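You operate a simulated robot arm through the tools that you are given. There is no shell and no other tool. Be economical: measure what you need, move in short steps, check, and stop when the job is done.

You are at the controls of a simulated two-armed robot. One attempt, no reset.

Task
Carry the red cover with both arms and set it on the top tray of the trolley.

It is judged by the outcome, as a careful person would: the job done as asked, and still so three seconds after it is handed in. It fails if anything else is knocked over, pushed out of place, dropped, spilled or broken. A push-on lid holds only when it is set on centred and level and pressed home; a screw cap is set on level and turned clockwise until tight.

Robot
Two 6-joint arms with two-finger parallel grippers on one trunk, on a base that drives. Base frame: it is fixed to the floor where the robot stands at the start and does not move with it; the origin is under the middle of the robot, x ahead of it, y to its left, z up; the surface under the hand at the start is at about z = 800. Units: mm, degrees, N and s.
The left shoulder is at the start at [80, 216, 1610], the right one opposite. With the tool pointing down near the work surface each hand reaches from about 100 to 640 mm from the robot's upright axis, wherever it stands, measured 20 degrees to its own side. Places, roughly: top tray of the trolley [4600, 1100, 800]. Payload 3.43 kg a hand.
The TCP of each hand is the grasp point between the finger pads, 30 mm short of the fingertips. In the tool frame z runs along the fingers and y along their closing line. The gripper opens to 94 mm. The fingers are 28 mm wide and 10 mm thick; the gripper's body (50 by 96 mm) begins 55 mm behind the TCP.
Orientation is that of the tool frame in the base frame, as a unit quaternion [x, y, z, w]. With the fingers straight down and closing along the base's y, the tool's x points along the base's -x, its y along +y and its z along -z.

Tools
- The arms move only by the tool apply_moves. It takes "left_commands", "right_commands" or both (then of equal length, played together; a hand with none holds still); each is a list of rows, each an object of numbers (a shift or turn left out is 0, a gripper value left out holds the last): "wx", "wy", "wz": the turn, a rotation vector about the tool's x, y, z in degrees; "tx", "ty", "tz": the shift along the tool's x, y, z in mm; "gripper": the opening in per cent of the stroke, from 0 (shut) to 100 (fully open). In form: [{"wx": .., "wy": .., "wz": .., "tx": .., "ty": .., "tz": .., "gripper": ..}, ...]. A call has 1 to 8 rows; each row shifts and turns the commanded pose from where the row before left it, along the tool's axes as they then stand. Rows are played at 5 a second. More than 50 mm and 8.6 degrees between two rows, or a gripper value outside its range, and nothing of the call is played. A pose out of reach is approached as far as the arm can. The call stops where the force on the tool passes 40 N (or 10 N more than at its start, if that is more) or the arm is blocked; 0.2 s more then pass. Each finger travels about 72 mm/s and halts on what it meets, pressing with about 20 N; the grip force reading is that of the motor and also rises with nothing between the fingers. The clock runs only during rows and for 0.2 s after the last one: add rows that do not move to give the fingers time. The reply holds the time, the measured pose of the TCP, the force on the tool along the base axes, the opening and the grip force, in the units named above and with some noise, with the torque about the TCP (base axes, N m) and any sound that the robot's microphone picked up.
- Cameras (640 x 400 px; columns grow to the right, rows downward): "scene" is now at [101.2, 22.4, 1754.5]; the picture's right is [0.33, -0.94, 0.00], its down [-0.82, -0.29, -0.49] and it looks along [0.46, 0.16, -0.87] (base axes); focal length 277 px, centre (320, 200). "left" rides on the left gripper at [76, -14, -103] in its tool frame; the picture's right is [0.18, 0.98, 0.00], its down [-0.75, 0.14, -0.64] and it looks along [-0.63, 0.12, 0.77] (tool axes); focal length 243 px, centre (320, 200). "right" rides on the right gripper at [76, 14, -103] in its tool frame; the picture's right is [-0.18, 0.98, 0.00], its down [-0.75, -0.14, -0.64] and it looks along [-0.63, -0.12, 0.77] (tool axes); focal length 243 px, centre (320, 200). There is no depth. A picture from a camera that has moved, and an enlarged one, comes with that camera's place and axes in the base frame and with its lens. The place of the scene camera against the robot may be out by one fixed shift of up to 12 mm in any direction.
- capture(camera): a new picture of that camera. The clock stands still meanwhile.
- raise_lower(by): slides the trunk up (or, below 0, down) by that many mm; the arms and the scene camera ride with it, the base frame stays. It gives what a move gives, with no picture.
- drive_base(legs): drives the robot by 1 to 6 legs, each [ahead, left, turn to the left] in mm, mm and degrees, along the robot's own axes; the way and the turn of a leg run together, so that a leg with both is an arc; at most 1500 mm and 180 degrees a leg. The arms and the cameras ride along, it lands a little off, and it stops where it bumps. It gives what a move gives.
- aim_head(pan, tilt): turns the head with the scene camera to pan (to the left, within 86 degrees either way) and tilt (down, from -29 to 69), counted from straight ahead of the robot. It gives what a move gives.
- zoom(camera, box): a new picture of the part [left, top, right, bottom] of that camera's present view, enlarged. The clock stands still meanwhile.
- close_job(): hands the job in; it is judged then, once.

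Work in short steps. Places have to be worked out from the pictures, the camera data and where the tool is seen: move nearer, look again, correct. Check each grasp and each placing, and mend what went wrong. You have 120 turns and 100 pictures in all, those below and enlarged ones among them. Open the grippers and draw the arms clear of the work before you hand the job in, unless the task says otherwise; then end with one line.

The tools are called after ">>>" by a JSON object that holds its "api" and its "payload". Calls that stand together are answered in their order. apply_moves: Moves the arms, as the interface text tells. Its arguments: {"type":"object","properties":{"left_commands":{"type":"array","items":{"type":"object","properties":{"wx":{"type":"number"},"wy":{"type":"number"},"wz":{"type":"number"},"tx":{"type":"number"},"ty":{"type":"number"},"tz":{"type":"number"},"gripper":{"type":"number"}}}},"right_commands":{"type":"array","items":{"type":"object","properties":{"wx":{"type":"number"},"wy":{"type":"number"},"wz":{"type":"number"},"tx":{"type":"number"},"ty":{"type":"number"},"tz":{"type":"number"},"gripper":{"type":"number"}}}}},"required":[]} The other tools are called the same way: raise_lower (by) slides the trunk up or down; drive_base (legs) drives the base; aim_head (pan, tilt) turns the head that bears the scene camera; capture (camera) takes a picture; zoom (camera, box) takes an enlarged picture of a part of a camera's view; close_job () hands the job in.

At the start:

```text
clock: 0.0
left_tool_pos: [465.5, 282.9, 999.5]
left_orientation: [0.0, 1.0, 0.0, 0.0]
left_contact_force: [-0.3, 0.4, -1.0]
left_ft_torque: [0.03, -0.01, 0.0]
left_width: 93.8
left_finger_force: 0.0
right_tool_pos: [636.4, -102.5, 1144.4]
right_orientation: [-0.001, 1.0, 0.0, 0.001]
right_contact_force: [-0.1, 0.1, 0.0]
right_ft_torque: [0.04, 0.03, 0.0]
right_width: 94.3
right_finger_force: 0.1
trunk travel left (down, up): [-840.0, 0.0]
robot x, y, heading: [-2.1, -0.9, -0.1]
head pan, tilt: [19.3, 60.6]
```

scene: 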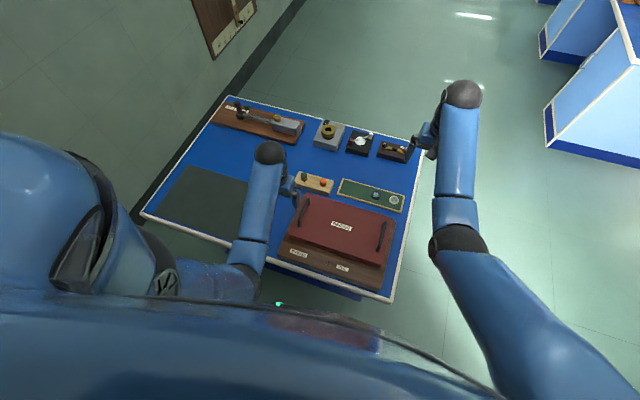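
right: 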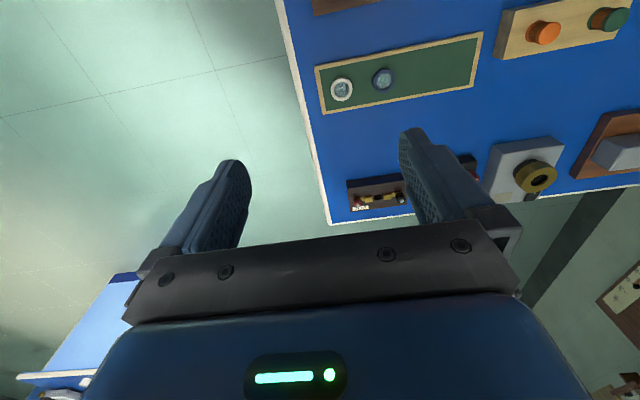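
left: 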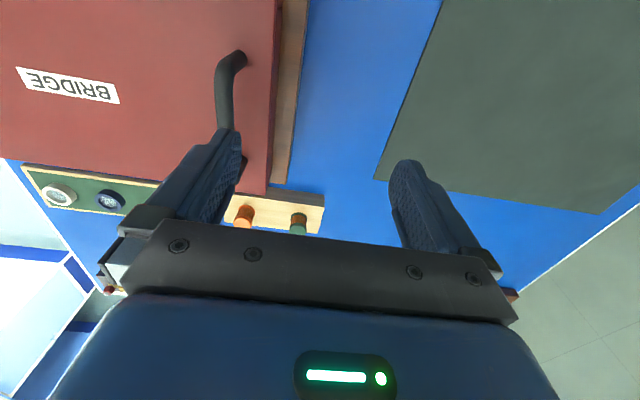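

The red cover has two black bar handles at its ends and sits on a wooden base. I zoom in for detail.

>>> {"api": "zoom", "payload": {"camera": "scene", "box": [240, 170, 440, 310]}}

>>> {"api": "zoom", "payload": {"camera": "left", "box": [0, 0, 320, 200]}}

```text
2.86 times, centred on (340, 240) of scene
camera zoom: at [101.2, 22.4, 1754.5], right [0.33, -0.94, 0.0], down [-0.82, -0.29, -0.49], along [0.46, 0.16, -0.87], focal length 791 px, centre (263, 86)
```

zoom: 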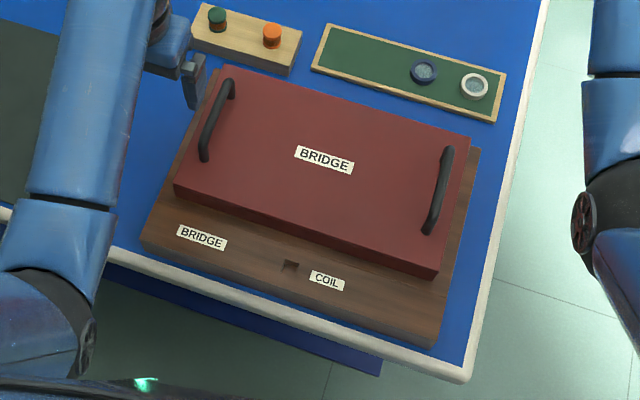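

```text
2.00 times, centred on (160, 100) of left
camera zoom: at [389.0, 268.5, 1102.4], right [-0.18, 0.98, 0.0], down [0.75, 0.14, 0.64], along [0.63, 0.12, -0.77], focal length 485 px, centre (640, 400)
```

zoom: 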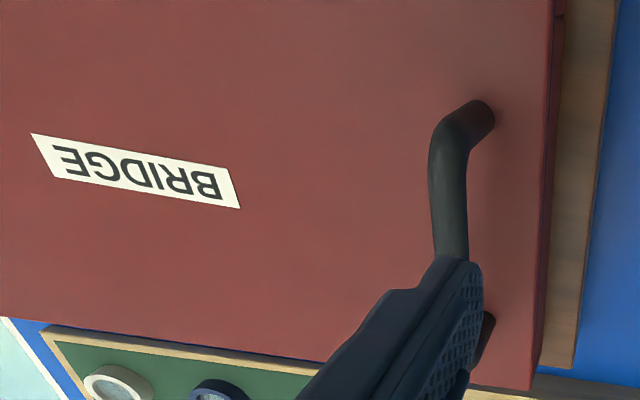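

The left handle bar lies around y≈217 and the right around y≈-57, both spanning x≈440–543 at z≈899. Before grasping, I look at the route and trolley.

>>> {"api": "aim_head", "payload": {"pan": 13, "tilt": 12}}

>>> {"api": "capture", "payload": {"camera": "scene"}}

>>> {"api": "aim_head", "payload": {"pan": -40, "tilt": 30}}

>>> {"api": "capture", "payload": {"camera": "scene"}}

```text
clock: 1.2
left_tool_pos: [464.7, 282.4, 999.0]
left_orientation: [0.001, 1.0, 0.0, 0.0]
left_contact_force: [0.0, 0.6, -0.2]
left_ft_torque: [0.02, 0.01, 0.01]
left_width: 93.9
left_finger_force: 0.0
right_tool_pos: [637.9, -102.7, 1146.0]
right_orientation: [0.0, 1.0, 0.001, 0.0]
right_contact_force: [0.0, 0.2, -0.3]
right_ft_torque: [-0.04, 0.04, 0.01]
right_width: 94.0
right_finger_force: 0.1
trunk travel left (down, up): [-840.0, 0.0]
robot x, y, heading: [-2.3, -0.7, -0.2]
head pan, tilt: [13.0, 12.0]
```

```text
94 pictures are left
camera scene: at [130.1, 21.7, 1826.3], right [0.23, -0.97, 0.0], down [-0.2, -0.05, -0.98], along [0.95, 0.22, -0.21], focal length 277 px, centre (320, 200)
```

scene: 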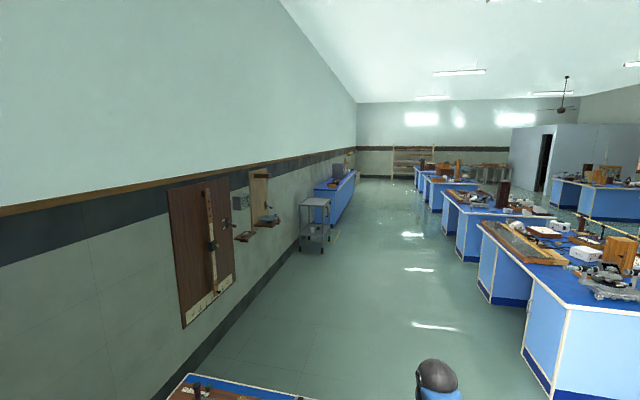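

```text
clock: 2.4
left_tool_pos: [464.9, 283.8, 1000.1]
left_orientation: [0.0, 1.0, 0.0, 0.0]
left_contact_force: [-0.5, -0.7, -0.4]
left_ft_torque: [0.01, -0.01, 0.01]
left_width: 94.1
left_finger_force: 0.1
right_tool_pos: [638.5, -103.0, 1145.4]
right_orientation: [0.0, 1.0, 0.001, 0.001]
right_contact_force: [0.9, 0.1, 0.4]
right_ft_torque: [-0.02, -0.06, 0.0]
right_width: 94.1
right_finger_force: 0.1
trunk travel left (down, up): [-840.0, 0.0]
robot x, y, heading: [1.4, 2.1, -0.1]
head pan, tilt: [-40.0, 30.0]
```

```text
93 pictures are left
camera scene: at [108.4, -57.5, 1797.3], right [-0.64, -0.77, 0.0], down [-0.38, 0.32, -0.87], along [0.66, -0.56, -0.5], focal length 277 px, centre (320, 200)
```

scene: 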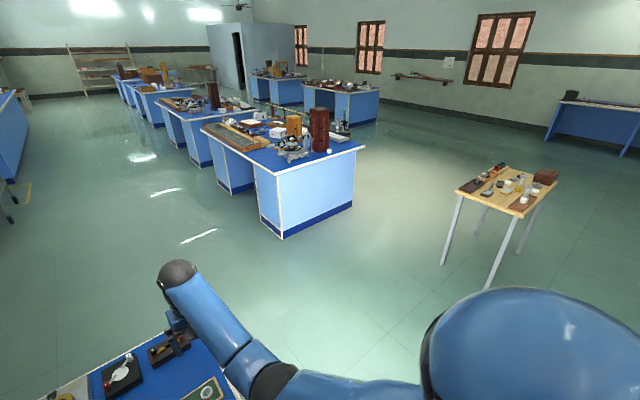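

The corridor is clear between the bench row (y<-1240) and the table. I bring both hands above the handles and re-aim the head.

>>> {"api": "apply_moves", "payload": {"left_commands": [{"tx": -5.4, "ty": -13.2}, {"tx": -5.4, "ty": -13.2}, {"tx": -5.4, "ty": -13.2}, {"tx": -5.4, "ty": -13.2}, {"tx": -5.4, "ty": -13.2}], "right_commands": [{"tx": 29, "ty": 9, "tz": 29}, {"tx": 29, "ty": 9, "tz": 29}, {"tx": 29, "ty": 9, "tz": 29}, {"tx": 29, "ty": 9, "tz": 29}, {"tx": 29, "ty": 9, "tz": 29}]}}

>>> {"api": "aim_head", "payload": {"pan": 5, "tilt": 60}}

>>> {"api": "capture", "payload": {"camera": "scene"}}

>>> {"api": "capture", "payload": {"camera": "left"}}

>>> {"api": "capture", "payload": {"camera": "right"}}

```text
clock: 3.6
left_tool_pos: [490.8, 216.4, 999.3]
left_orientation: [-0.001, 1.0, 0.0, 0.0]
left_contact_force: [0.2, 0.5, -0.5]
left_ft_torque: [-0.01, -0.01, -0.02]
left_width: 94.1
left_finger_force: 0.2
right_tool_pos: [491.8, -60.5, 998.8]
right_orientation: [0.0, 1.0, -0.001, 0.0]
right_contact_force: [0.1, -0.6, -0.1]
right_ft_torque: [-0.02, 0.03, 0.02]
right_width: 94.0
right_finger_force: 0.0
trunk travel left (down, up): [-840.0, 0.0]
robot x, y, heading: [0.6, 2.7, 0.0]
head pan, tilt: [-40.0, 30.0]
```

```text
clock: 4.7
left_tool_pos: [491.9, 217.8, 998.5]
left_orientation: [0.0, 1.0, -0.001, -0.001]
left_contact_force: [0.9, 0.1, -0.4]
left_ft_torque: [-0.01, 0.02, 0.02]
left_width: 93.9
left_finger_force: 0.0
right_tool_pos: [492.2, -60.2, 998.4]
right_orientation: [0.0, 1.0, 0.001, -0.001]
right_contact_force: [0.4, -0.2, 0.3]
right_ft_torque: [0.05, 0.04, 0.01]
right_width: 94.0
right_finger_force: 0.1
trunk travel left (down, up): [-840.0, 0.0]
robot x, y, heading: [-0.7, 1.7, -0.1]
head pan, tilt: [5.0, 60.0]
```

```text
92 pictures are left
camera scene: at [105.6, 6.7, 1755.2], right [0.09, -1.0, 0.0], down [-0.86, -0.07, -0.5], along [0.5, 0.04, -0.87], focal length 277 px, centre (320, 200)
```

scene: 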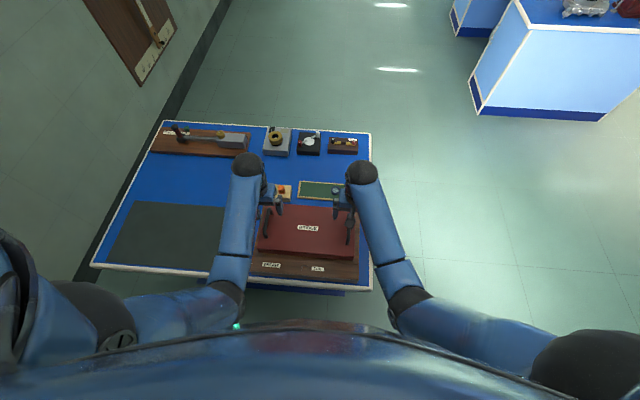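

```text
91 pictures are left
camera left: at [415.7, 203.0, 1101.7], right [-0.18, 0.98, 0.0], down [0.75, 0.14, 0.64], along [0.63, 0.12, -0.77], focal length 243 px, centre (320, 200)
```

left: 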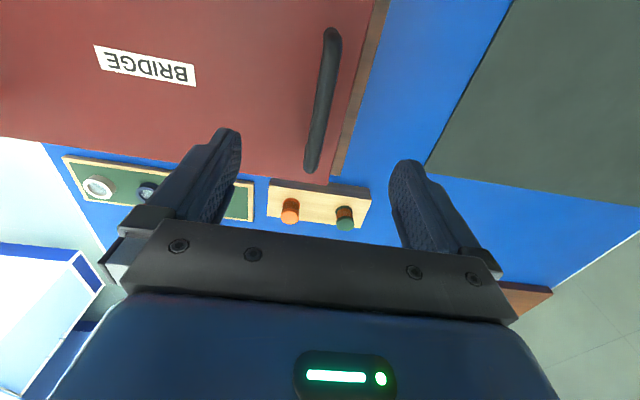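

```text
90 pictures are left
camera right: at [416.3, -45.6, 1101.1], right [0.18, 0.98, 0.0], down [0.75, -0.14, 0.64], along [0.63, -0.12, -0.77], focal length 243 px, centre (320, 200)
```

right: 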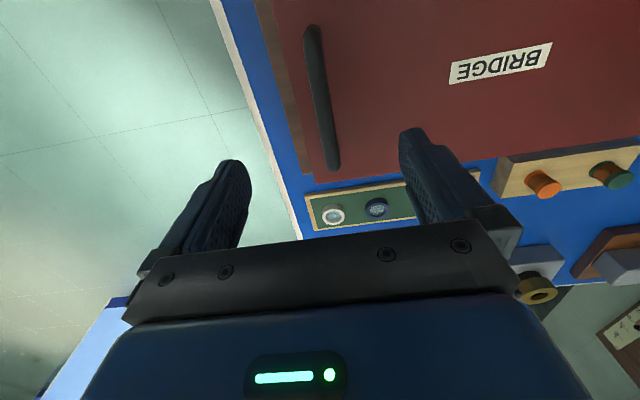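

From the two views, the bars are at z≈922, the cover top at ≈896, and the bar centres at about (479, 215) and (479, -55). I descend part way and check.

>>> {"api": "apply_moves", "payload": {"left_commands": [{"tx": 6.5, "ty": -1.2, "tz": 26.5}, {"tx": 6.5, "ty": -1.1, "tz": 26.5}, {}], "right_commands": [{"tx": 6.5, "ty": 2.6, "tz": 26.5}, {"tx": 6.5, "ty": 2.6, "tz": 26.5}, {}]}}

>>> {"api": "capture", "payload": {"camera": "left"}}

>>> {"api": "capture", "payload": {"camera": "right"}}

>>> {"api": "zoom", "payload": {"camera": "scene", "box": [220, 150, 400, 290]}}

```text
clock: 5.5
left_tool_pos: [478.5, 214.2, 946.6]
left_orientation: [0.0, 1.0, 0.0, 0.0]
left_contact_force: [0.2, 0.0, -0.6]
left_ft_torque: [-0.01, 0.0, 0.01]
left_width: 93.8
left_finger_force: 0.0
right_tool_pos: [478.4, -55.7, 946.2]
right_orientation: [0.0, 1.0, 0.0, 0.0]
right_contact_force: [-0.4, -0.2, 0.5]
right_ft_torque: [0.0, -0.02, -0.01]
right_width: 94.2
right_finger_force: 0.0
trunk travel left (down, up): [-840.0, 0.0]
robot x, y, heading: [3.9, -0.6, -0.0]
head pan, tilt: [5.0, 60.0]
```

```text
89 pictures are left
camera left: at [402.8, 200.1, 1049.1], right [-0.18, 0.98, 0.0], down [0.75, 0.14, 0.64], along [0.63, 0.12, -0.77], focal length 243 px, centre (320, 200)
```

left: 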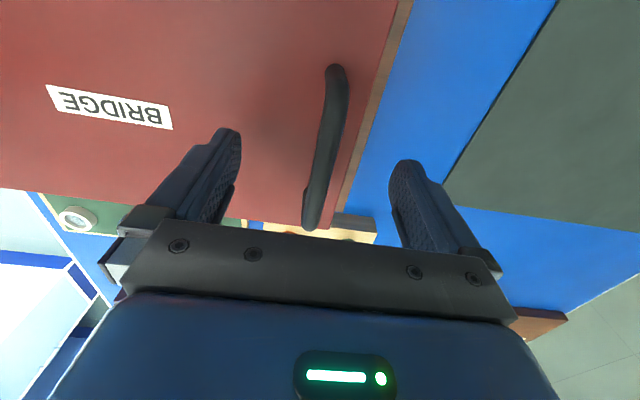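

```text
88 pictures are left
camera right: at [401.4, -39.8, 1048.2], right [0.18, 0.98, 0.0], down [0.75, -0.14, 0.64], along [0.63, -0.12, -0.77], focal length 243 px, centre (320, 200)
```

right: 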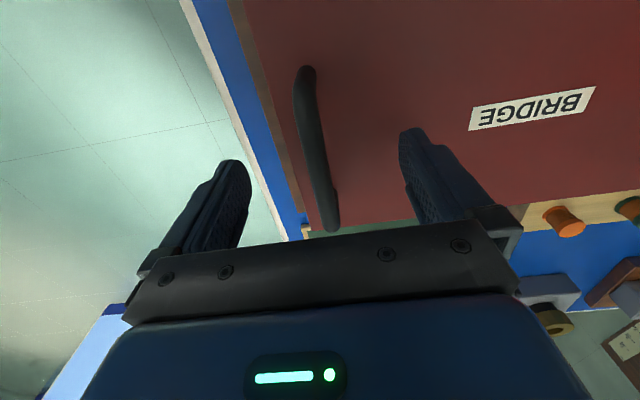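

```text
2.86 times, centred on (310, 220) of scene
camera zoom: at [105.6, 6.4, 1755.2], right [0.09, -1.0, 0.0], down [-0.86, -0.08, -0.5], along [0.5, 0.04, -0.87], focal length 791 px, centre (349, 143)
```

zoom: 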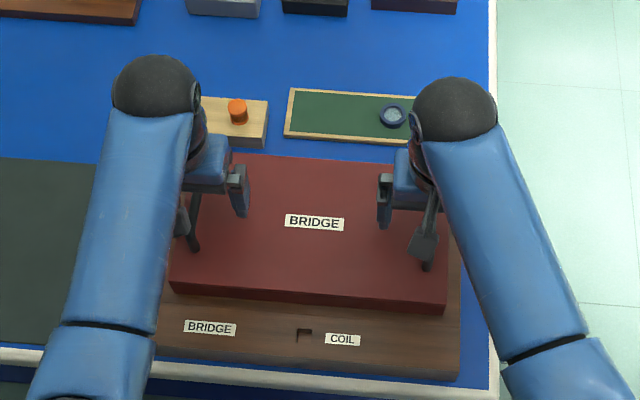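

Bars sit about 20 mm below the TCPs and centred between the fingers; cover top ≈895. I go down 12 mm (tips ≈9 mm above cover) and close.

>>> {"api": "apply_moves", "payload": {"left_commands": [{"tz": 12}, {}, {"gripper": 0}, {}, {}, {}, {}, {}], "right_commands": [{"tz": 12, "ty": 2.5}, {}, {"gripper": 0}, {}, {}, {}, {}, {}]}}

>>> {"api": "capture", "payload": {"camera": "left"}}

>>> {"api": "capture", "payload": {"camera": "right"}}

```text
clock: 7.3
left_tool_pos: [477.5, 215.8, 934.5]
left_orientation: [-0.001, 1.0, 0.003, 0.0]
left_contact_force: [0.4, 36.8, -0.6]
left_ft_torque: [0.06, -0.12, -0.03]
left_width: 16.4
left_finger_force: 19.8
right_tool_pos: [479.0, -53.0, 934.3]
right_orientation: [0.0, 1.0, -0.004, 0.0]
right_contact_force: [0.6, -37.2, 11.5]
right_ft_torque: [-0.1, 0.55, 0.1]
right_width: 16.1
right_finger_force: 20.5
trunk travel left (down, up): [-840.0, 0.0]
robot x, y, heading: [-1.6, 0.4, -0.1]
head pan, tilt: [5.0, 60.0]
```

```text
86 pictures are left
camera left: at [402.5, 200.4, 1037.8], right [-0.19, 0.98, 0.01], down [0.75, 0.14, 0.64], along [0.63, 0.12, -0.77], focal length 243 px, centre (320, 200)
```

left: 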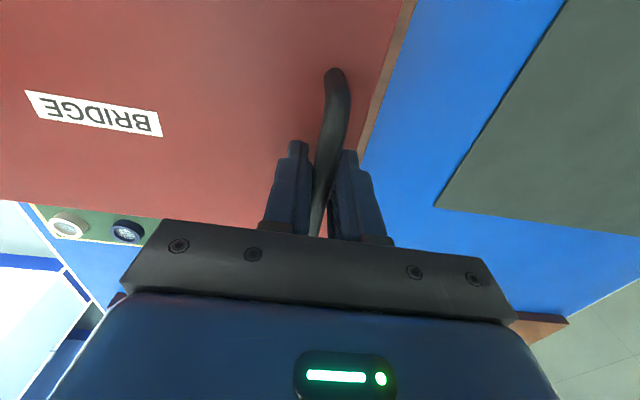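

```text
85 pictures are left
camera right: at [402.1, -38.2, 1036.5], right [0.19, 0.98, -0.01], down [0.75, -0.14, 0.64], along [0.63, -0.12, -0.77], focal length 243 px, centre (320, 200)
```

right: 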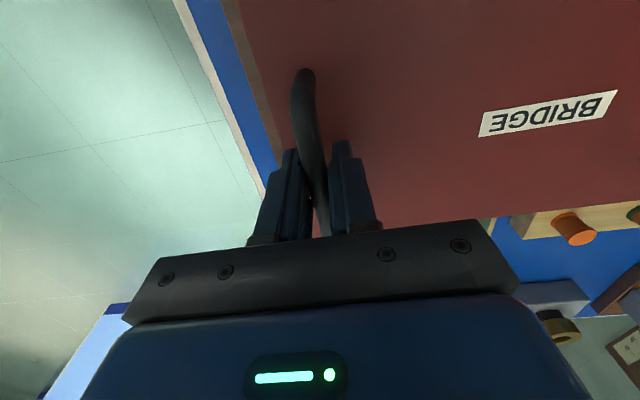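

Both bars are held (16 mm). There's a ±37 N inward squeeze between the hands, so I ease them slightly apart.

>>> {"api": "apply_moves", "payload": {"left_commands": [{"ty": 1.0}, {}], "right_commands": [{"ty": -1.0}, {}]}}

```text
clock: 7.9
left_tool_pos: [476.7, 215.6, 936.4]
left_orientation: [0.0, 1.0, 0.003, 0.001]
left_contact_force: [0.9, 28.3, 0.0]
left_ft_torque: [0.04, 0.5, 0.06]
left_width: 16.2
left_finger_force: 19.9
right_tool_pos: [477.2, -52.9, 933.8]
right_orientation: [0.0, 1.0, -0.002, 0.0]
right_contact_force: [-1.9, -31.0, 5.9]
right_ft_torque: [-0.05, 0.08, 0.07]
right_width: 16.1
right_finger_force: 19.7
trunk travel left (down, up): [-840.0, 0.0]
robot x, y, heading: [-1.2, -2.6, 0.1]
head pan, tilt: [5.0, 60.0]
```

2 mm removed about 8 N, so another 7 mm or so in total should relieve it.

>>> {"api": "apply_moves", "payload": {"left_commands": [{"ty": 1.7}, {"ty": 1.7}, {}], "right_commands": [{"ty": -1.7}, {"ty": -1.7}, {}]}}

```text
clock: 8.7
left_tool_pos: [478.2, 215.8, 934.3]
left_orientation: [0.002, 1.0, -0.001, 0.002]
left_contact_force: [0.5, -10.8, 11.5]
left_ft_torque: [-0.08, 0.49, 0.11]
left_width: 16.3
left_finger_force: 19.9
right_tool_pos: [477.7, -53.1, 935.2]
right_orientation: [-0.001, 1.0, 0.003, 0.001]
right_contact_force: [-0.3, 10.3, 0.4]
right_ft_torque: [-0.04, 0.03, -0.03]
right_width: 16.1
right_finger_force: 20.6
trunk travel left (down, up): [-840.0, 0.0]
robot x, y, heading: [1.5, -0.4, 0.2]
head pan, tilt: [5.0, 60.0]
```

Tension is now about -10 N; I back off 0.7 mm each and lift 20 mm.

>>> {"api": "apply_moves", "payload": {"left_commands": [{"ty": -0.7}, {"tz": -4}, {"tz": -8}, {"tz": -8}, {}], "right_commands": [{"ty": 0.7}, {"tz": -4}, {"tz": -8}, {"tz": -8}, {}]}}

>>> {"api": "capture", "payload": {"camera": "scene"}}

```text
clock: 9.9
left_tool_pos: [477.6, 218.0, 953.3]
left_orientation: [0.001, 1.0, -0.001, -0.001]
left_contact_force: [1.5, -27.1, -2.2]
left_ft_torque: [-0.04, 0.28, 0.19]
left_width: 16.6
left_finger_force: 19.8
right_tool_pos: [479.7, -52.1, 954.8]
right_orientation: [-0.001, 1.0, 0.002, 0.0]
right_contact_force: [-1.0, 26.8, -3.0]
right_ft_torque: [0.05, -0.27, 0.16]
right_width: 16.5
right_finger_force: 20.6
trunk travel left (down, up): [-840.0, 0.0]
robot x, y, heading: [0.8, 3.3, 0.1]
head pan, tilt: [5.0, 60.0]
```

```text
84 pictures are left
camera scene: at [106.7, 6.8, 1755.1], right [0.09, -1.0, 0.0], down [-0.86, -0.08, -0.5], along [0.5, 0.04, -0.87], focal length 277 px, centre (320, 200)
```

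scene: 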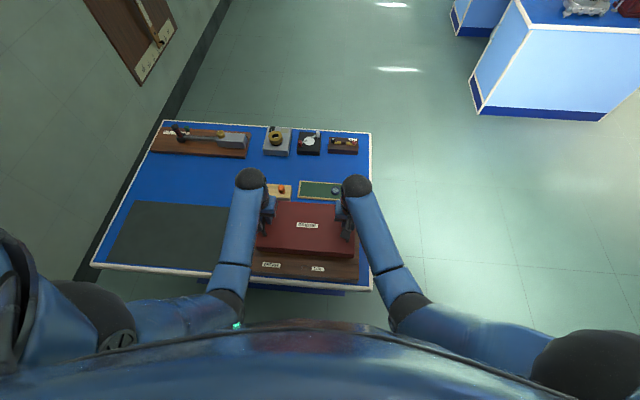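

Forces suggest a light cover (~3 N a hand), with outward tension. I ease inwards and check that it has lifted.

>>> {"api": "apply_moves", "payload": {"left_commands": [{"ty": -1.2}, {}], "right_commands": [{"ty": 1.2}, {}]}}

>>> {"api": "zoom", "payload": {"camera": "scene", "box": [220, 150, 400, 290]}}

```text
clock: 10.5
left_tool_pos: [477.3, 216.3, 952.3]
left_orientation: [0.0, 1.0, 0.0, 0.0]
left_contact_force: [2.9, -16.3, -2.3]
left_ft_torque: [-0.01, 0.26, 0.33]
left_width: 16.5
left_finger_force: 19.9
right_tool_pos: [479.3, -52.3, 954.9]
right_orientation: [0.0, 1.0, -0.001, -0.002]
right_contact_force: [-1.8, 15.5, -3.0]
right_ft_torque: [0.03, -0.29, 0.28]
right_width: 16.2
right_finger_force: 19.7
trunk travel left (down, up): [-840.0, 0.0]
robot x, y, heading: [0.5, -1.5, -0.0]
head pan, tilt: [5.0, 60.0]
```

```text
2.86 times, centred on (310, 220) of scene
camera zoom: at [106.3, 6.6, 1755.1], right [0.09, -1.0, 0.0], down [-0.86, -0.08, -0.5], along [0.5, 0.04, -0.87], focal length 791 px, centre (349, 143)
```

zoom: 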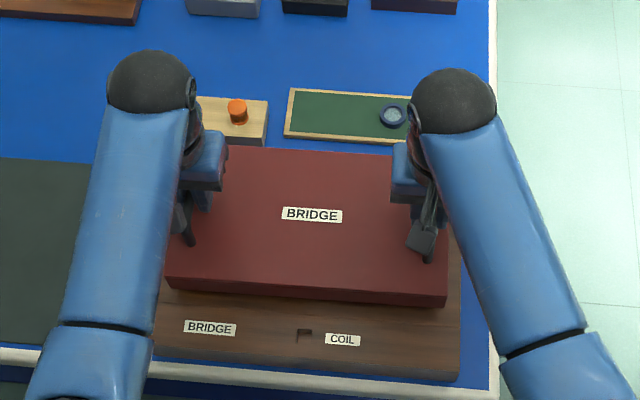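

It is up and level. I ease a bit more inwards and lift 160 mm to clear the apparatus.

>>> {"api": "apply_moves", "payload": {"left_commands": [{"ty": -1.3, "tz": -10}, {"tz": -20}, {"tz": -25}, {"tz": -25}, {"tz": -25}, {"tz": -25}, {"tz": -20}, {"tz": -10}], "right_commands": [{"ty": 1.3, "tz": -10}, {"tz": -20}, {"tz": -25}, {"tz": -25}, {"tz": -25}, {"tz": -25}, {"tz": -20}, {"tz": -10}]}}

>>> {"api": "capture", "payload": {"camera": "scene"}}

```text
clock: 12.1
left_tool_pos: [492.9, 219.7, 1056.2]
left_orientation: [-0.004, 1.0, 0.002, 0.0]
left_contact_force: [0.4, 2.0, -2.1]
left_ft_torque: [0.02, 0.11, -0.19]
left_width: 16.6
left_finger_force: 20.0
left hand out of reach, approached as far as the arm can: row 5, 6, 7, 8
right_tool_pos: [493.3, -49.3, 1068.2]
right_orientation: [0.003, 1.0, -0.004, 0.0]
right_contact_force: [-0.2, -3.3, -3.2]
right_ft_torque: [0.03, -0.09, 0.22]
right_width: 16.5
right_finger_force: 20.1
right hand out of reach, approached as far as the arm can: row 6, 7, 8
trunk travel left (down, up): [-840.0, 0.0]
robot x, y, heading: [-0.8, -1.8, 0.3]
head pan, tilt: [5.0, 60.0]
stopped in row 8 (left hand): the force on the tool passed its limit at 41 N (the readings are from after the stop); the commanded pose is now the measured one
```

```text
82 pictures are left
camera scene: at [107.3, 6.7, 1755.0], right [0.09, -1.0, 0.0], down [-0.86, -0.08, -0.5], along [0.5, 0.04, -0.87], focal length 277 px, centre (320, 200)
```

scene: 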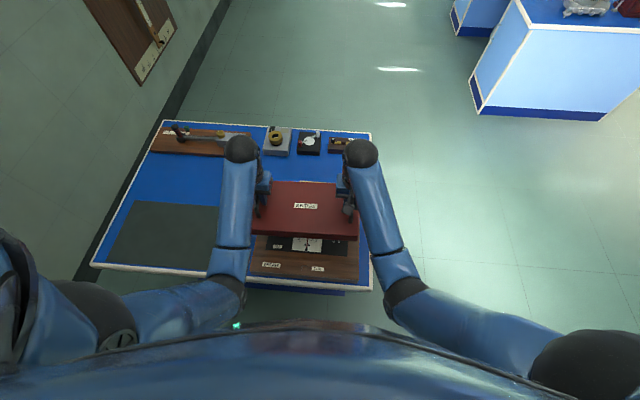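

The arms reached their upper limit (~1060), with the cover well clear of the bridge. I level the hands at about z=1045.

>>> {"api": "apply_moves", "payload": {"left_commands": [{"tz": 3}, {"tz": 3}, {"tz": 3}, {"tz": 2}, {}], "right_commands": [{"tz": 6}, {"tz": 6}, {"tz": 6}, {"tz": 5}, {}]}}

>>> {"api": "zoom", "payload": {"camera": "scene", "box": [200, 130, 420, 290]}}

>>> {"api": "capture", "payload": {"camera": "left"}}

>>> {"api": "capture", "payload": {"camera": "right"}}

```text
clock: 13.3
left_tool_pos: [494.2, 220.6, 1046.7]
left_orientation: [-0.002, 1.0, 0.002, 0.001]
left_contact_force: [-0.1, 2.8, -2.5]
left_ft_torque: [-0.01, 0.06, -0.22]
left_width: 16.3
left_finger_force: 19.7
right_tool_pos: [494.0, -50.1, 1045.3]
right_orientation: [0.003, 1.0, -0.003, 0.0]
right_contact_force: [0.5, -0.4, -3.5]
right_ft_torque: [-0.02, -0.05, 0.17]
right_width: 16.4
right_finger_force: 20.1
trunk travel left (down, up): [-840.0, 0.0]
robot x, y, heading: [2.4, 3.0, 0.1]
head pan, tilt: [5.0, 60.0]
```

```text
2.50 times, centred on (310, 210) of scene
camera zoom: at [106.4, 6.7, 1755.1], right [0.09, -1.0, 0.0], down [-0.86, -0.08, -0.5], along [0.5, 0.04, -0.87], focal length 692 px, centre (345, 175)
```

zoom: 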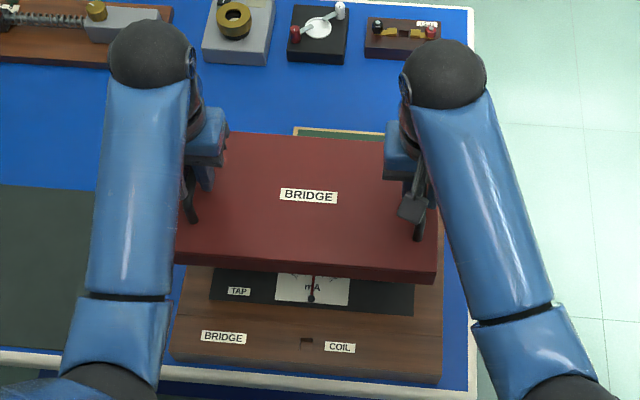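

```text
80 pictures are left
camera left: at [418.1, 205.1, 1148.8], right [-0.19, 0.98, 0.0], down [0.75, 0.14, 0.64], along [0.63, 0.13, -0.76], focal length 243 px, centre (320, 200)
```

left: 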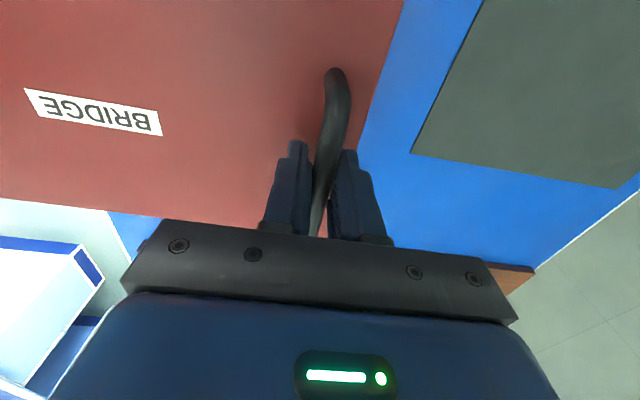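

```text
79 pictures are left
camera right: at [417.7, -33.5, 1148.0], right [0.19, 0.98, -0.01], down [0.75, -0.14, 0.64], along [0.63, -0.13, -0.77], focal length 243 px, centre (320, 200)
```

right: 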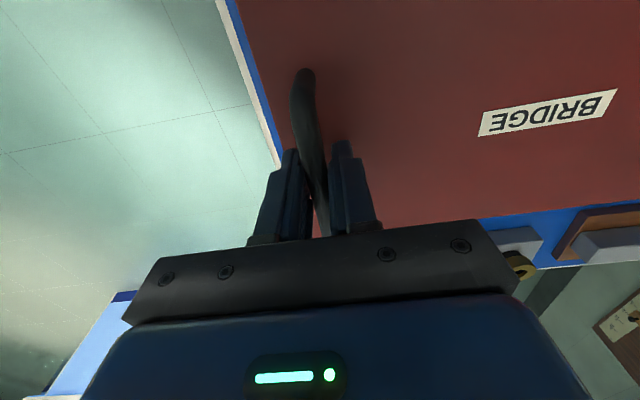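

The grip is unchanged and the cover is level. I back off a little and check behaviour while driving.

>>> {"api": "drive_base", "payload": {"legs": [[-150, 0, 0]]}}

>>> {"api": "aim_head", "payload": {"pan": -70, "tilt": 45}}

>>> {"api": "capture", "payload": {"camera": "scene"}}

```text
clock: 14.7
left_tool_pos: [346.2, 221.1, 1045.0]
left_orientation: [-0.004, 1.0, 0.003, -0.001]
left_contact_force: [1.0, -4.1, -2.7]
left_ft_torque: [-0.03, -0.02, -0.19]
left_width: 16.0
left_finger_force: 20.3
right_tool_pos: [346.8, -48.0, 1044.5]
right_orientation: [0.002, 1.0, -0.002, -0.002]
right_contact_force: [0.9, 4.6, -3.6]
right_ft_torque: [-0.01, 0.06, 0.17]
right_width: 16.2
right_finger_force: 19.5
trunk travel left (down, up): [-840.0, 0.0]
robot x, y, heading: [-155.4, -0.4, 0.0]
head pan, tilt: [5.0, 60.0]
```

```text
clock: 16.2
left_tool_pos: [342.9, 220.7, 1046.4]
left_orientation: [-0.003, 1.0, 0.003, 0.001]
left_contact_force: [-0.1, -0.2, -2.6]
left_ft_torque: [-0.01, 0.03, -0.19]
left_width: 16.5
left_finger_force: 20.2
right_tool_pos: [344.4, -49.8, 1046.1]
right_orientation: [0.003, 1.0, -0.003, 0.0]
right_contact_force: [0.0, 0.6, -2.1]
right_ft_torque: [0.0, 0.01, 0.2]
right_width: 16.3
right_finger_force: 19.5
trunk travel left (down, up): [-840.0, 0.0]
robot x, y, heading: [-150.4, -1.4, -0.0]
head pan, tilt: [-70.0, 45.0]
```

```text
78 pictures are left
camera scene: at [-82.1, -75.7, 1774.6], right [-0.94, -0.34, 0.0], down [-0.24, 0.66, -0.71], along [0.24, -0.66, -0.71], focal length 277 px, centre (320, 200)
```

scene: 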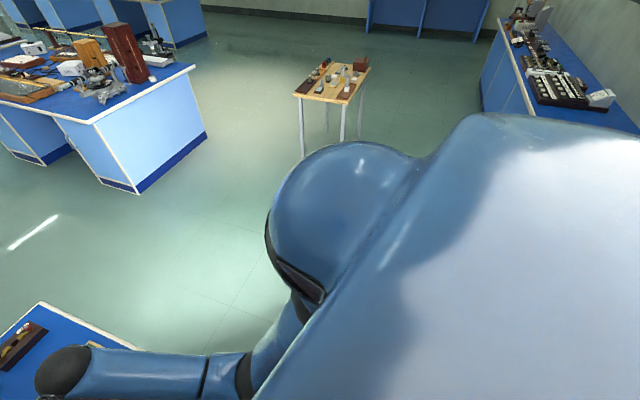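

Clear on the right side. I sidestep to y≈-650, then drive ahead in steps down the aisle.

>>> {"api": "drive_base", "payload": {"legs": [[0, -650, 0], [1450, 0, 0]]}}

>>> {"api": "aim_head", "payload": {"pan": 20, "tilt": 20}}

>>> {"api": "capture", "payload": {"camera": "scene"}}

```text
clock: 26.6
left_tool_pos: [1763.4, -394.6, 1046.7]
left_orientation: [-0.021, 1.0, 0.003, 0.001]
left_contact_force: [0.0, -1.3, -2.7]
left_ft_torque: [0.02, 0.01, -0.21]
left_width: 16.3
left_finger_force: 20.3
right_tool_pos: [1771.4, -665.1, 1046.7]
right_orientation: [-0.014, 1.0, -0.003, 0.0]
right_contact_force: [0.4, 0.7, -2.5]
right_ft_torque: [0.0, -0.02, 0.19]
right_width: 16.5
right_finger_force: 20.4
trunk travel left (down, up): [-840.0, 0.0]
robot x, y, heading: [1276.1, -629.4, 2.0]
head pan, tilt: [-70.0, 45.0]
```

```text
clock: 28.2
left_tool_pos: [1762.1, -394.7, 1046.8]
left_orientation: [-0.021, 1.0, 0.003, 0.0]
left_contact_force: [0.4, -0.5, -3.1]
left_ft_torque: [0.0, -0.02, -0.18]
left_width: 16.4
left_finger_force: 20.2
right_tool_pos: [1771.8, -665.7, 1045.5]
right_orientation: [-0.015, 1.0, -0.004, 0.0]
right_contact_force: [-0.4, 0.4, -3.4]
right_ft_torque: [0.02, 0.02, 0.16]
right_width: 16.4
right_finger_force: 20.0
trunk travel left (down, up): [-840.0, 0.0]
robot x, y, heading: [1279.4, -630.2, 2.2]
head pan, tilt: [20.0, 20.0]
```

```text
77 pictures are left
camera scene: at [1404.0, -596.3, 1813.2], right [0.37, -0.93, 0.0], down [-0.32, -0.13, -0.94], along [0.87, 0.35, -0.34], focal length 277 px, centre (320, 200)
```

scene: 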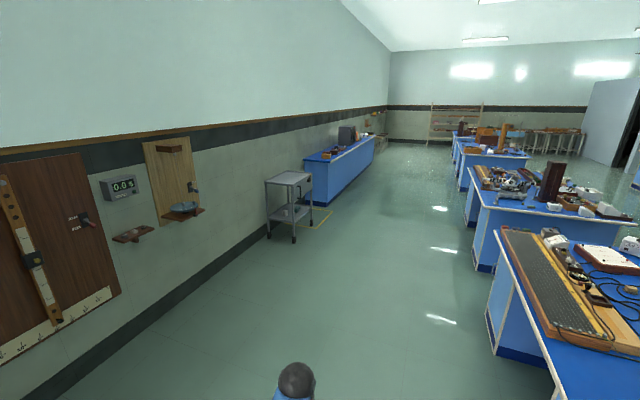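

Trolley top looks empty, the aisle is open. I drive diagonally closer, to about (3500, -100).

>>> {"api": "drive_base", "payload": {"legs": [[1400, 200, 0], [800, 200, 0]]}}

>>> {"api": "aim_head", "payload": {"pan": 50, "tilt": 30}}

>>> {"api": "capture", "payload": {"camera": "scene"}}

```text
clock: 39.2
left_tool_pos: [3923.8, 98.7, 1048.0]
left_orientation: [-0.026, 1.0, 0.002, 0.002]
left_contact_force: [0.3, -0.4, -2.8]
left_ft_torque: [-0.03, 0.01, -0.19]
left_width: 16.3
left_finger_force: 19.8
right_tool_pos: [3937.7, -170.3, 1046.5]
right_orientation: [-0.021, 1.0, -0.003, 0.001]
right_contact_force: [-0.3, -0.1, -3.1]
right_ft_torque: [-0.02, -0.04, 0.17]
right_width: 16.4
right_finger_force: 20.1
trunk travel left (down, up): [-840.0, 0.0]
robot x, y, heading: [3443.7, -147.1, 2.8]
head pan, tilt: [20.0, 20.0]
```

```text
clock: 40.1
left_tool_pos: [3926.6, 98.2, 1046.7]
left_orientation: [-0.026, 1.0, 0.002, 0.001]
left_contact_force: [0.5, 0.4, -2.3]
left_ft_torque: [0.02, 0.02, -0.2]
left_width: 16.4
left_finger_force: 20.2
right_tool_pos: [3938.4, -170.8, 1046.3]
right_orientation: [-0.021, 1.0, -0.003, 0.0]
right_contact_force: [-0.2, -0.1, -2.8]
right_ft_torque: [0.01, 0.05, 0.19]
right_width: 16.4
right_finger_force: 20.1
trunk travel left (down, up): [-840.0, 0.0]
robot x, y, heading: [3443.3, -146.1, 2.9]
head pan, tilt: [50.0, 30.0]
```

```text
76 pictures are left
camera scene: at [3537.9, -71.0, 1797.2], right [0.8, -0.61, 0.0], down [-0.3, -0.4, -0.87], along [0.52, 0.69, -0.5], focal length 277 px, centre (320, 200)
```

scene: 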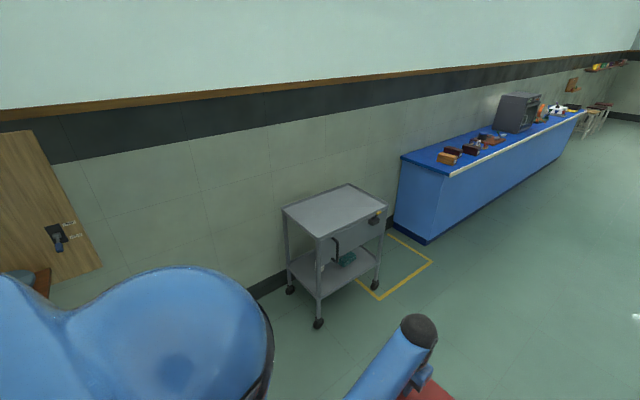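

The trolley is on casters; I zoom for details of its top and any lock.

>>> {"api": "zoom", "payload": {"camera": "scene", "box": [260, 170, 440, 340]}}

```text
2.35 times, centred on (350, 255) of scene
camera zoom: at [3537.9, -71.0, 1797.2], right [0.8, -0.61, 0.0], down [-0.3, -0.4, -0.87], along [0.52, 0.69, -0.5], focal length 651 px, centre (249, 71)
```

zoom: 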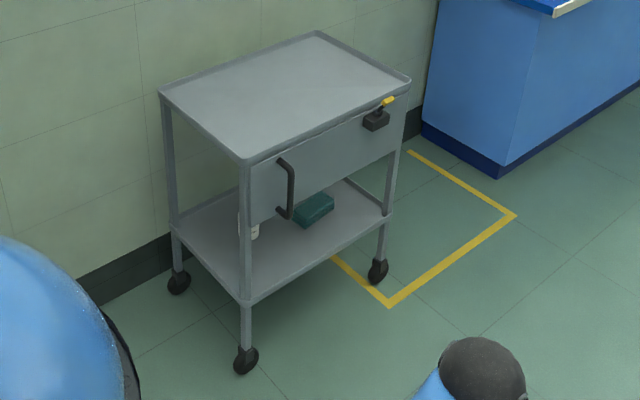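

The tray spans about x 4295–4913, y 957–1360, with its front facing -y, and it is empty. I drive to (4600, -90) and turn to face it.

>>> {"api": "drive_base", "payload": {"legs": [[1155, 0, 0], [0, 0, 87]]}}

>>> {"api": "aim_head", "payload": {"pan": 0, "tilt": 40}}

>>> {"api": "capture", "payload": {"camera": "scene"}}

```text
clock: 49.7
left_tool_pos: [4403.0, 392.4, 1047.0]
left_orientation: [-0.69, 0.724, 0.001, -0.001]
left_contact_force: [-0.1, 0.5, -2.5]
left_ft_torque: [-0.04, 0.01, -0.19]
left_width: 16.1
left_finger_force: 20.2
right_tool_pos: [4671.8, 376.8, 1046.1]
right_orientation: [-0.685, 0.728, -0.002, 0.002]
right_contact_force: [0.3, -0.6, -3.3]
right_ft_torque: [0.01, 0.0, 0.19]
right_width: 16.3
right_finger_force: 19.7
trunk travel left (down, up): [-840.0, 0.0]
robot x, y, heading: [4597.1, -114.6, 87.0]
head pan, tilt: [50.0, 30.0]
```

```text
clock: 50.9
left_tool_pos: [4402.8, 392.8, 1046.6]
left_orientation: [-0.69, 0.724, 0.002, -0.001]
left_contact_force: [0.9, 0.4, -2.7]
left_ft_torque: [-0.03, -0.02, -0.2]
left_width: 16.3
left_finger_force: 20.2
right_tool_pos: [4670.9, 377.3, 1045.2]
right_orientation: [-0.685, 0.728, -0.002, 0.002]
right_contact_force: [-0.4, 0.3, -2.7]
right_ft_torque: [0.01, -0.02, 0.18]
right_width: 16.7
right_finger_force: 19.7
trunk travel left (down, up): [-840.0, 0.0]
robot x, y, heading: [4591.2, -109.7, 86.9]
head pan, tilt: [0.0, 40.0]
```

```text
74 pictures are left
camera scene: at [4610.1, 4.7, 1781.8], right [1.0, -0.05, 0.0], down [-0.03, -0.64, -0.77], along [0.04, 0.76, -0.64], focal length 277 px, centre (320, 200)
```

scene: 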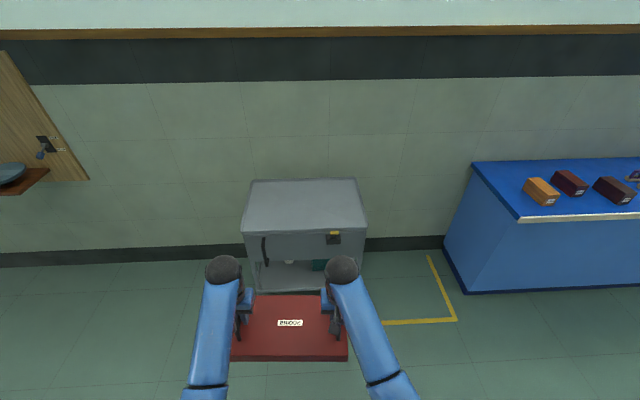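

Tray now measures about x 4275–4895, y 930–1362. I square up, shift right ~80 and approach part way.

>>> {"api": "drive_base", "payload": {"legs": [[0, -80, 3], [430, 0, 0]]}}

>>> {"api": "aim_head", "payload": {"pan": 8, "tilt": 52}}

>>> {"api": "capture", "payload": {"camera": "scene"}}

```text
clock: 54.1
left_tool_pos: [4456.4, 799.3, 1047.4]
left_orientation: [0.708, -0.706, -0.003, 0.001]
left_contact_force: [-0.6, -0.2, -3.2]
left_ft_torque: [0.04, 0.0, -0.19]
left_width: 16.2
left_finger_force: 19.7
right_tool_pos: [4726.7, 798.1, 1047.2]
right_orientation: [-0.704, 0.71, 0.0, 0.003]
right_contact_force: [0.1, 0.0, -3.3]
right_ft_torque: [0.01, 0.01, 0.17]
right_width: 16.5
right_finger_force: 19.6
trunk travel left (down, up): [-840.0, 0.0]
robot x, y, heading: [4675.2, 307.5, 89.4]
head pan, tilt: [0.0, 40.0]
```

```text
clock: 54.8
left_tool_pos: [4457.1, 799.9, 1047.4]
left_orientation: [0.708, -0.707, -0.002, 0.002]
left_contact_force: [0.6, -0.2, -3.0]
left_ft_torque: [-0.03, -0.01, -0.2]
left_width: 16.0
left_finger_force: 20.1
right_tool_pos: [4726.5, 799.6, 1046.7]
right_orientation: [-0.704, 0.71, -0.001, 0.002]
right_contact_force: [-0.3, -0.4, -2.6]
right_ft_torque: [0.01, -0.02, 0.2]
right_width: 16.3
right_finger_force: 19.8
trunk travel left (down, up): [-840.0, 0.0]
robot x, y, heading: [4672.4, 308.8, 90.0]
head pan, tilt: [8.0, 52.0]
```

```text
73 pictures are left
camera scene: at [4673.5, 412.5, 1765.1], right [0.99, 0.13, 0.0], down [0.11, -0.78, -0.62], along [-0.08, 0.61, -0.79], focal length 277 px, centre (320, 200)
```

scene: 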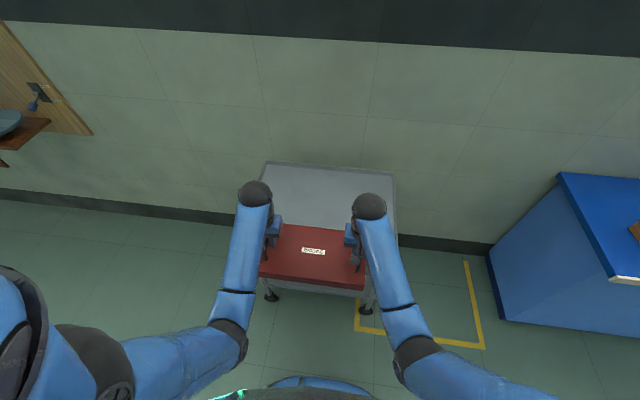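

Hands' midpoint x≈4592 matches tray centre ≈4594. I drive 235 mm further, leaving clearance for the base.

>>> {"api": "drive_base", "payload": {"legs": [[235, 0, 0]]}}

>>> {"api": "capture", "payload": {"camera": "scene"}}

```text
clock: 56.6
left_tool_pos: [4453.3, 1031.8, 1046.9]
left_orientation: [0.71, -0.704, -0.003, -0.001]
left_contact_force: [0.1, -0.6, -2.7]
left_ft_torque: [0.07, 0.0, -0.18]
left_width: 16.2
left_finger_force: 20.4
right_tool_pos: [4723.4, 1033.9, 1048.1]
right_orientation: [-0.706, 0.708, -0.001, 0.003]
right_contact_force: [0.9, 0.1, -3.5]
right_ft_torque: [-0.01, -0.01, 0.18]
right_width: 16.1
right_finger_force: 19.8
trunk travel left (down, up): [-840.0, 0.0]
robot x, y, heading: [4678.5, 545.0, 90.3]
head pan, tilt: [8.0, 52.0]
```

```text
72 pictures are left
camera scene: at [4673.0, 642.6, 1765.6], right [0.99, 0.14, 0.0], down [0.11, -0.78, -0.62], along [-0.09, 0.61, -0.79], focal length 277 px, centre (320, 200)
```

scene: 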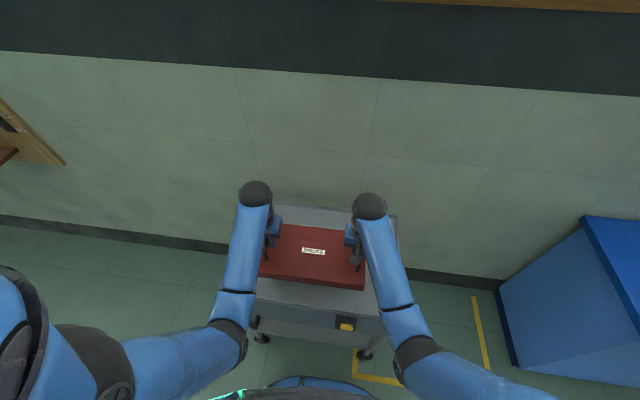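

No bump; the tray lies beneath the cover. I extend 75 mm and lower 100 mm together.

>>> {"api": "apply_moves", "payload": {"left_commands": [{"tz": 20, "tx": -15}, {"tz": 20, "tx": -15}, {"tz": 20, "tx": -15}, {"tz": 20, "tx": -15}, {"tz": 20, "tx": -15}, {}], "right_commands": [{"tz": 20, "tx": -15}, {"tz": 20, "tx": -15}, {"tz": 20, "tx": -15}, {"tz": 20, "tx": -15}, {"tz": 20, "tx": -15}, {}]}}

>>> {"api": "capture", "payload": {"camera": "scene"}}

>>> {"api": "capture", "payload": {"camera": "left"}}

>>> {"api": "capture", "payload": {"camera": "right"}}

```text
clock: 58.0
left_tool_pos: [4452.6, 1111.0, 947.5]
left_orientation: [0.709, -0.705, -0.003, 0.0]
left_contact_force: [21.6, 3.0, -2.1]
left_ft_torque: [0.1, -0.06, 0.29]
left_width: 16.3
left_finger_force: 19.6
right_tool_pos: [4722.6, 1114.1, 945.9]
right_orientation: [0.707, -0.707, 0.001, -0.001]
right_contact_force: [-22.4, -3.9, -3.0]
right_ft_torque: [-0.05, 0.03, 0.44]
right_width: 16.6
right_finger_force: 20.6
trunk travel left (down, up): [-840.0, 0.0]
robot x, y, heading: [4674.2, 543.2, 90.3]
head pan, tilt: [8.0, 52.0]
```

```text
71 pictures are left
camera scene: at [4673.1, 648.5, 1765.1], right [0.99, 0.14, 0.0], down [0.11, -0.78, -0.62], along [-0.09, 0.61, -0.79], focal length 277 px, centre (320, 200)
```

scene: 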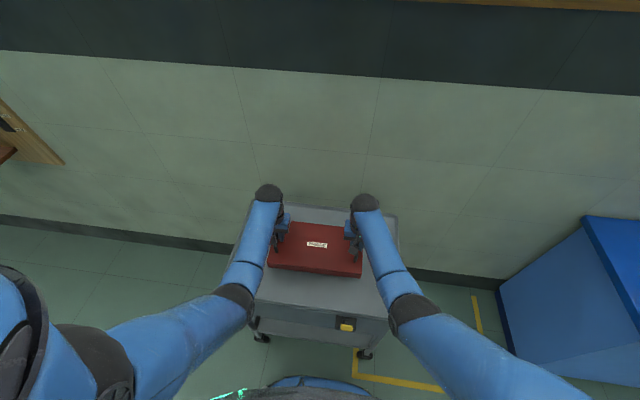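

```text
70 pictures are left
camera left: at [4468.4, 1034.0, 1050.3], right [-0.98, -0.19, 0.0], down [-0.14, 0.75, 0.64], along [-0.13, 0.63, -0.76], focal length 243 px, centre (320, 200)
```

left: 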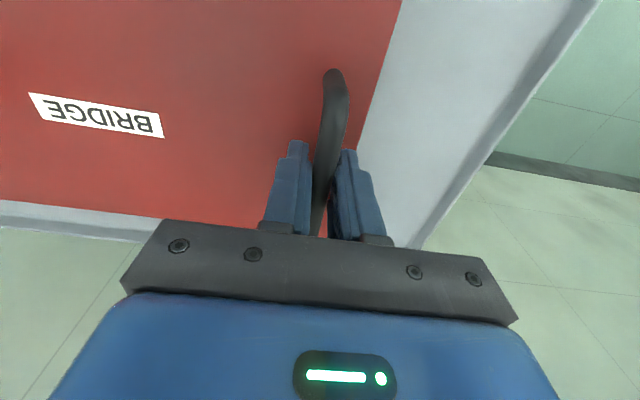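

```text
69 pictures are left
camera right: at [4708.1, 1038.5, 1049.0], right [-0.98, 0.18, 0.0], down [0.14, 0.75, 0.64], along [0.12, 0.63, -0.77], focal length 243 px, centre (320, 200)
```

right: 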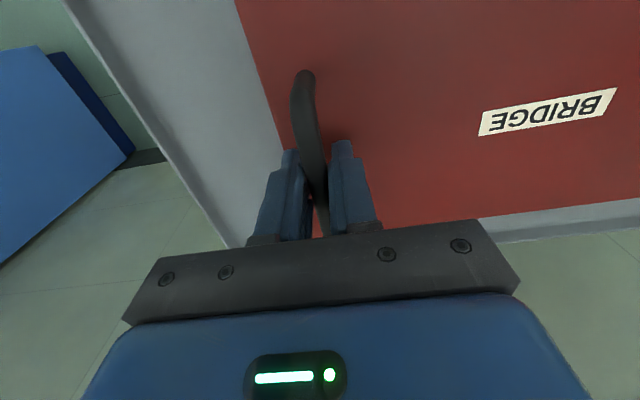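

Well positioned inside the tray with good margins. I relieve the 22 N outward tension and descend further.

>>> {"api": "apply_moves", "payload": {"left_commands": [{"ty": -1.5}, {"tz": 10}, {"tz": 10}, {}], "right_commands": [{"ty": 1.5}, {"tz": 10}, {"tz": 10}, {}]}}

>>> {"api": "zoom", "payload": {"camera": "scene", "box": [230, 170, 420, 350]}}

```text
clock: 59.0
left_tool_pos: [4453.8, 1111.6, 927.0]
left_orientation: [0.711, -0.703, -0.002, 0.002]
left_contact_force: [8.8, 0.5, -2.9]
left_ft_torque: [-0.21, -0.01, -0.19]
left_width: 16.3
left_finger_force: 20.4
right_tool_pos: [4723.3, 1110.7, 925.3]
right_orientation: [-0.706, 0.708, -0.004, 0.001]
right_contact_force: [-7.8, 0.6, -3.1]
right_ft_torque: [0.19, 0.03, 0.16]
right_width: 16.1
right_finger_force: 19.9
trunk travel left (down, up): [-840.0, 0.0]
robot x, y, heading: [4671.0, 543.3, 90.2]
head pan, tilt: [8.0, 52.0]
```

```text
2.22 times, centred on (325, 260) of scene
camera zoom: at [4673.0, 649.9, 1765.0], right [0.99, 0.14, 0.0], down [0.11, -0.78, -0.61], along [-0.09, 0.61, -0.79], focal length 615 px, centre (309, 67)
```

zoom: 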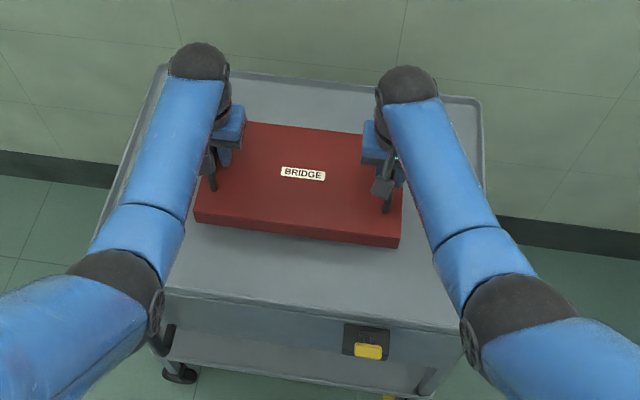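

I continue down in small steps, watching the vertical force.

>>> {"api": "apply_moves", "payload": {"left_commands": [{"tz": 5, "ty": -0.5}, {"tz": 5}, {"tz": 5}, {}], "right_commands": [{"tz": 5, "ty": 0.5}, {"tz": 5}, {"tz": 5}, {}]}}

```text
clock: 60.0
left_tool_pos: [4453.1, 1109.8, 910.9]
left_orientation: [0.711, -0.703, -0.004, 0.003]
left_contact_force: [-15.5, -0.4, -3.6]
left_ft_torque: [-0.18, 0.01, -0.21]
left_width: 16.3
left_finger_force: 20.4
right_tool_pos: [4724.0, 1111.8, 910.9]
right_orientation: [-0.706, 0.708, -0.003, 0.003]
right_contact_force: [14.2, -0.2, -2.8]
right_ft_torque: [0.19, 0.01, 0.22]
right_width: 16.1
right_finger_force: 19.8
trunk travel left (down, up): [-840.0, 0.0]
robot x, y, heading: [4676.3, 543.2, 90.2]
head pan, tilt: [8.0, 52.0]
```

>>> {"api": "apply_moves", "payload": {"left_commands": [{"tz": 3, "ty": 0.5}, {"tz": 3}, {"tz": 3}, {}], "right_commands": [{"tz": 3, "ty": -0.5}, {"tz": 3}, {"tz": 3}, {}]}}

>>> {"api": "zoom", "payload": {"camera": "scene", "box": [250, 200, 400, 300]}}

```text
clock: 61.0
left_tool_pos: [4451.9, 1110.0, 902.5]
left_orientation: [0.71, -0.704, -0.003, 0.001]
left_contact_force: [-17.6, -0.5, -3.0]
left_ft_torque: [0.23, 0.03, -0.19]
left_width: 16.1
left_finger_force: 20.3
right_tool_pos: [4721.9, 1112.2, 899.7]
right_orientation: [-0.707, 0.708, -0.004, 0.002]
right_contact_force: [17.5, 0.1, -3.0]
right_ft_torque: [-0.21, -0.03, 0.18]
right_width: 16.2
right_finger_force: 20.4
trunk travel left (down, up): [-840.0, 0.0]
robot x, y, heading: [4674.9, 543.5, 90.2]
head pan, tilt: [8.0, 52.0]
```

```text
4.00 times, centred on (325, 250) of scene
camera zoom: at [4673.0, 649.7, 1765.0], right [0.99, 0.14, 0.0], down [0.11, -0.78, -0.61], along [-0.09, 0.61, -0.79], focal length 1107 px, centre (300, 0)
```

zoom: 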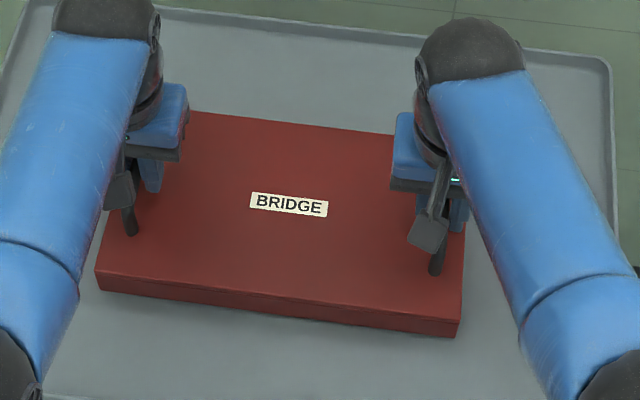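

Side height looks ~30 mm, so contact is expected around TCP z≈870. I continue down.

>>> {"api": "apply_moves", "payload": {"left_commands": [{"tz": 4, "ty": 0.6}, {"tz": 4}, {"tz": 4}, {"tz": 4}, {"tz": 4}, {}], "right_commands": [{"tz": 4, "ty": -0.6}, {"tz": 4}, {"tz": 4}, {"tz": 4}, {"tz": 4}, {}]}}

```text
clock: 62.4
left_tool_pos: [4453.5, 1110.2, 886.0]
left_orientation: [0.709, -0.705, -0.005, -0.001]
left_contact_force: [-0.9, 1.3, 19.6]
left_ft_torque: [-0.01, -0.01, -0.38]
left_width: 16.2
left_finger_force: 20.1
right_tool_pos: [4722.3, 1109.1, 885.0]
right_orientation: [-0.707, 0.708, 0.001, 0.003]
right_contact_force: [2.5, 3.1, 20.5]
right_ft_torque: [0.0, 0.03, 0.07]
right_width: 16.3
right_finger_force: 20.0
trunk travel left (down, up): [-840.0, 0.0]
robot x, y, heading: [4676.0, 547.8, 90.1]
head pan, tilt: [8.0, 52.0]
```

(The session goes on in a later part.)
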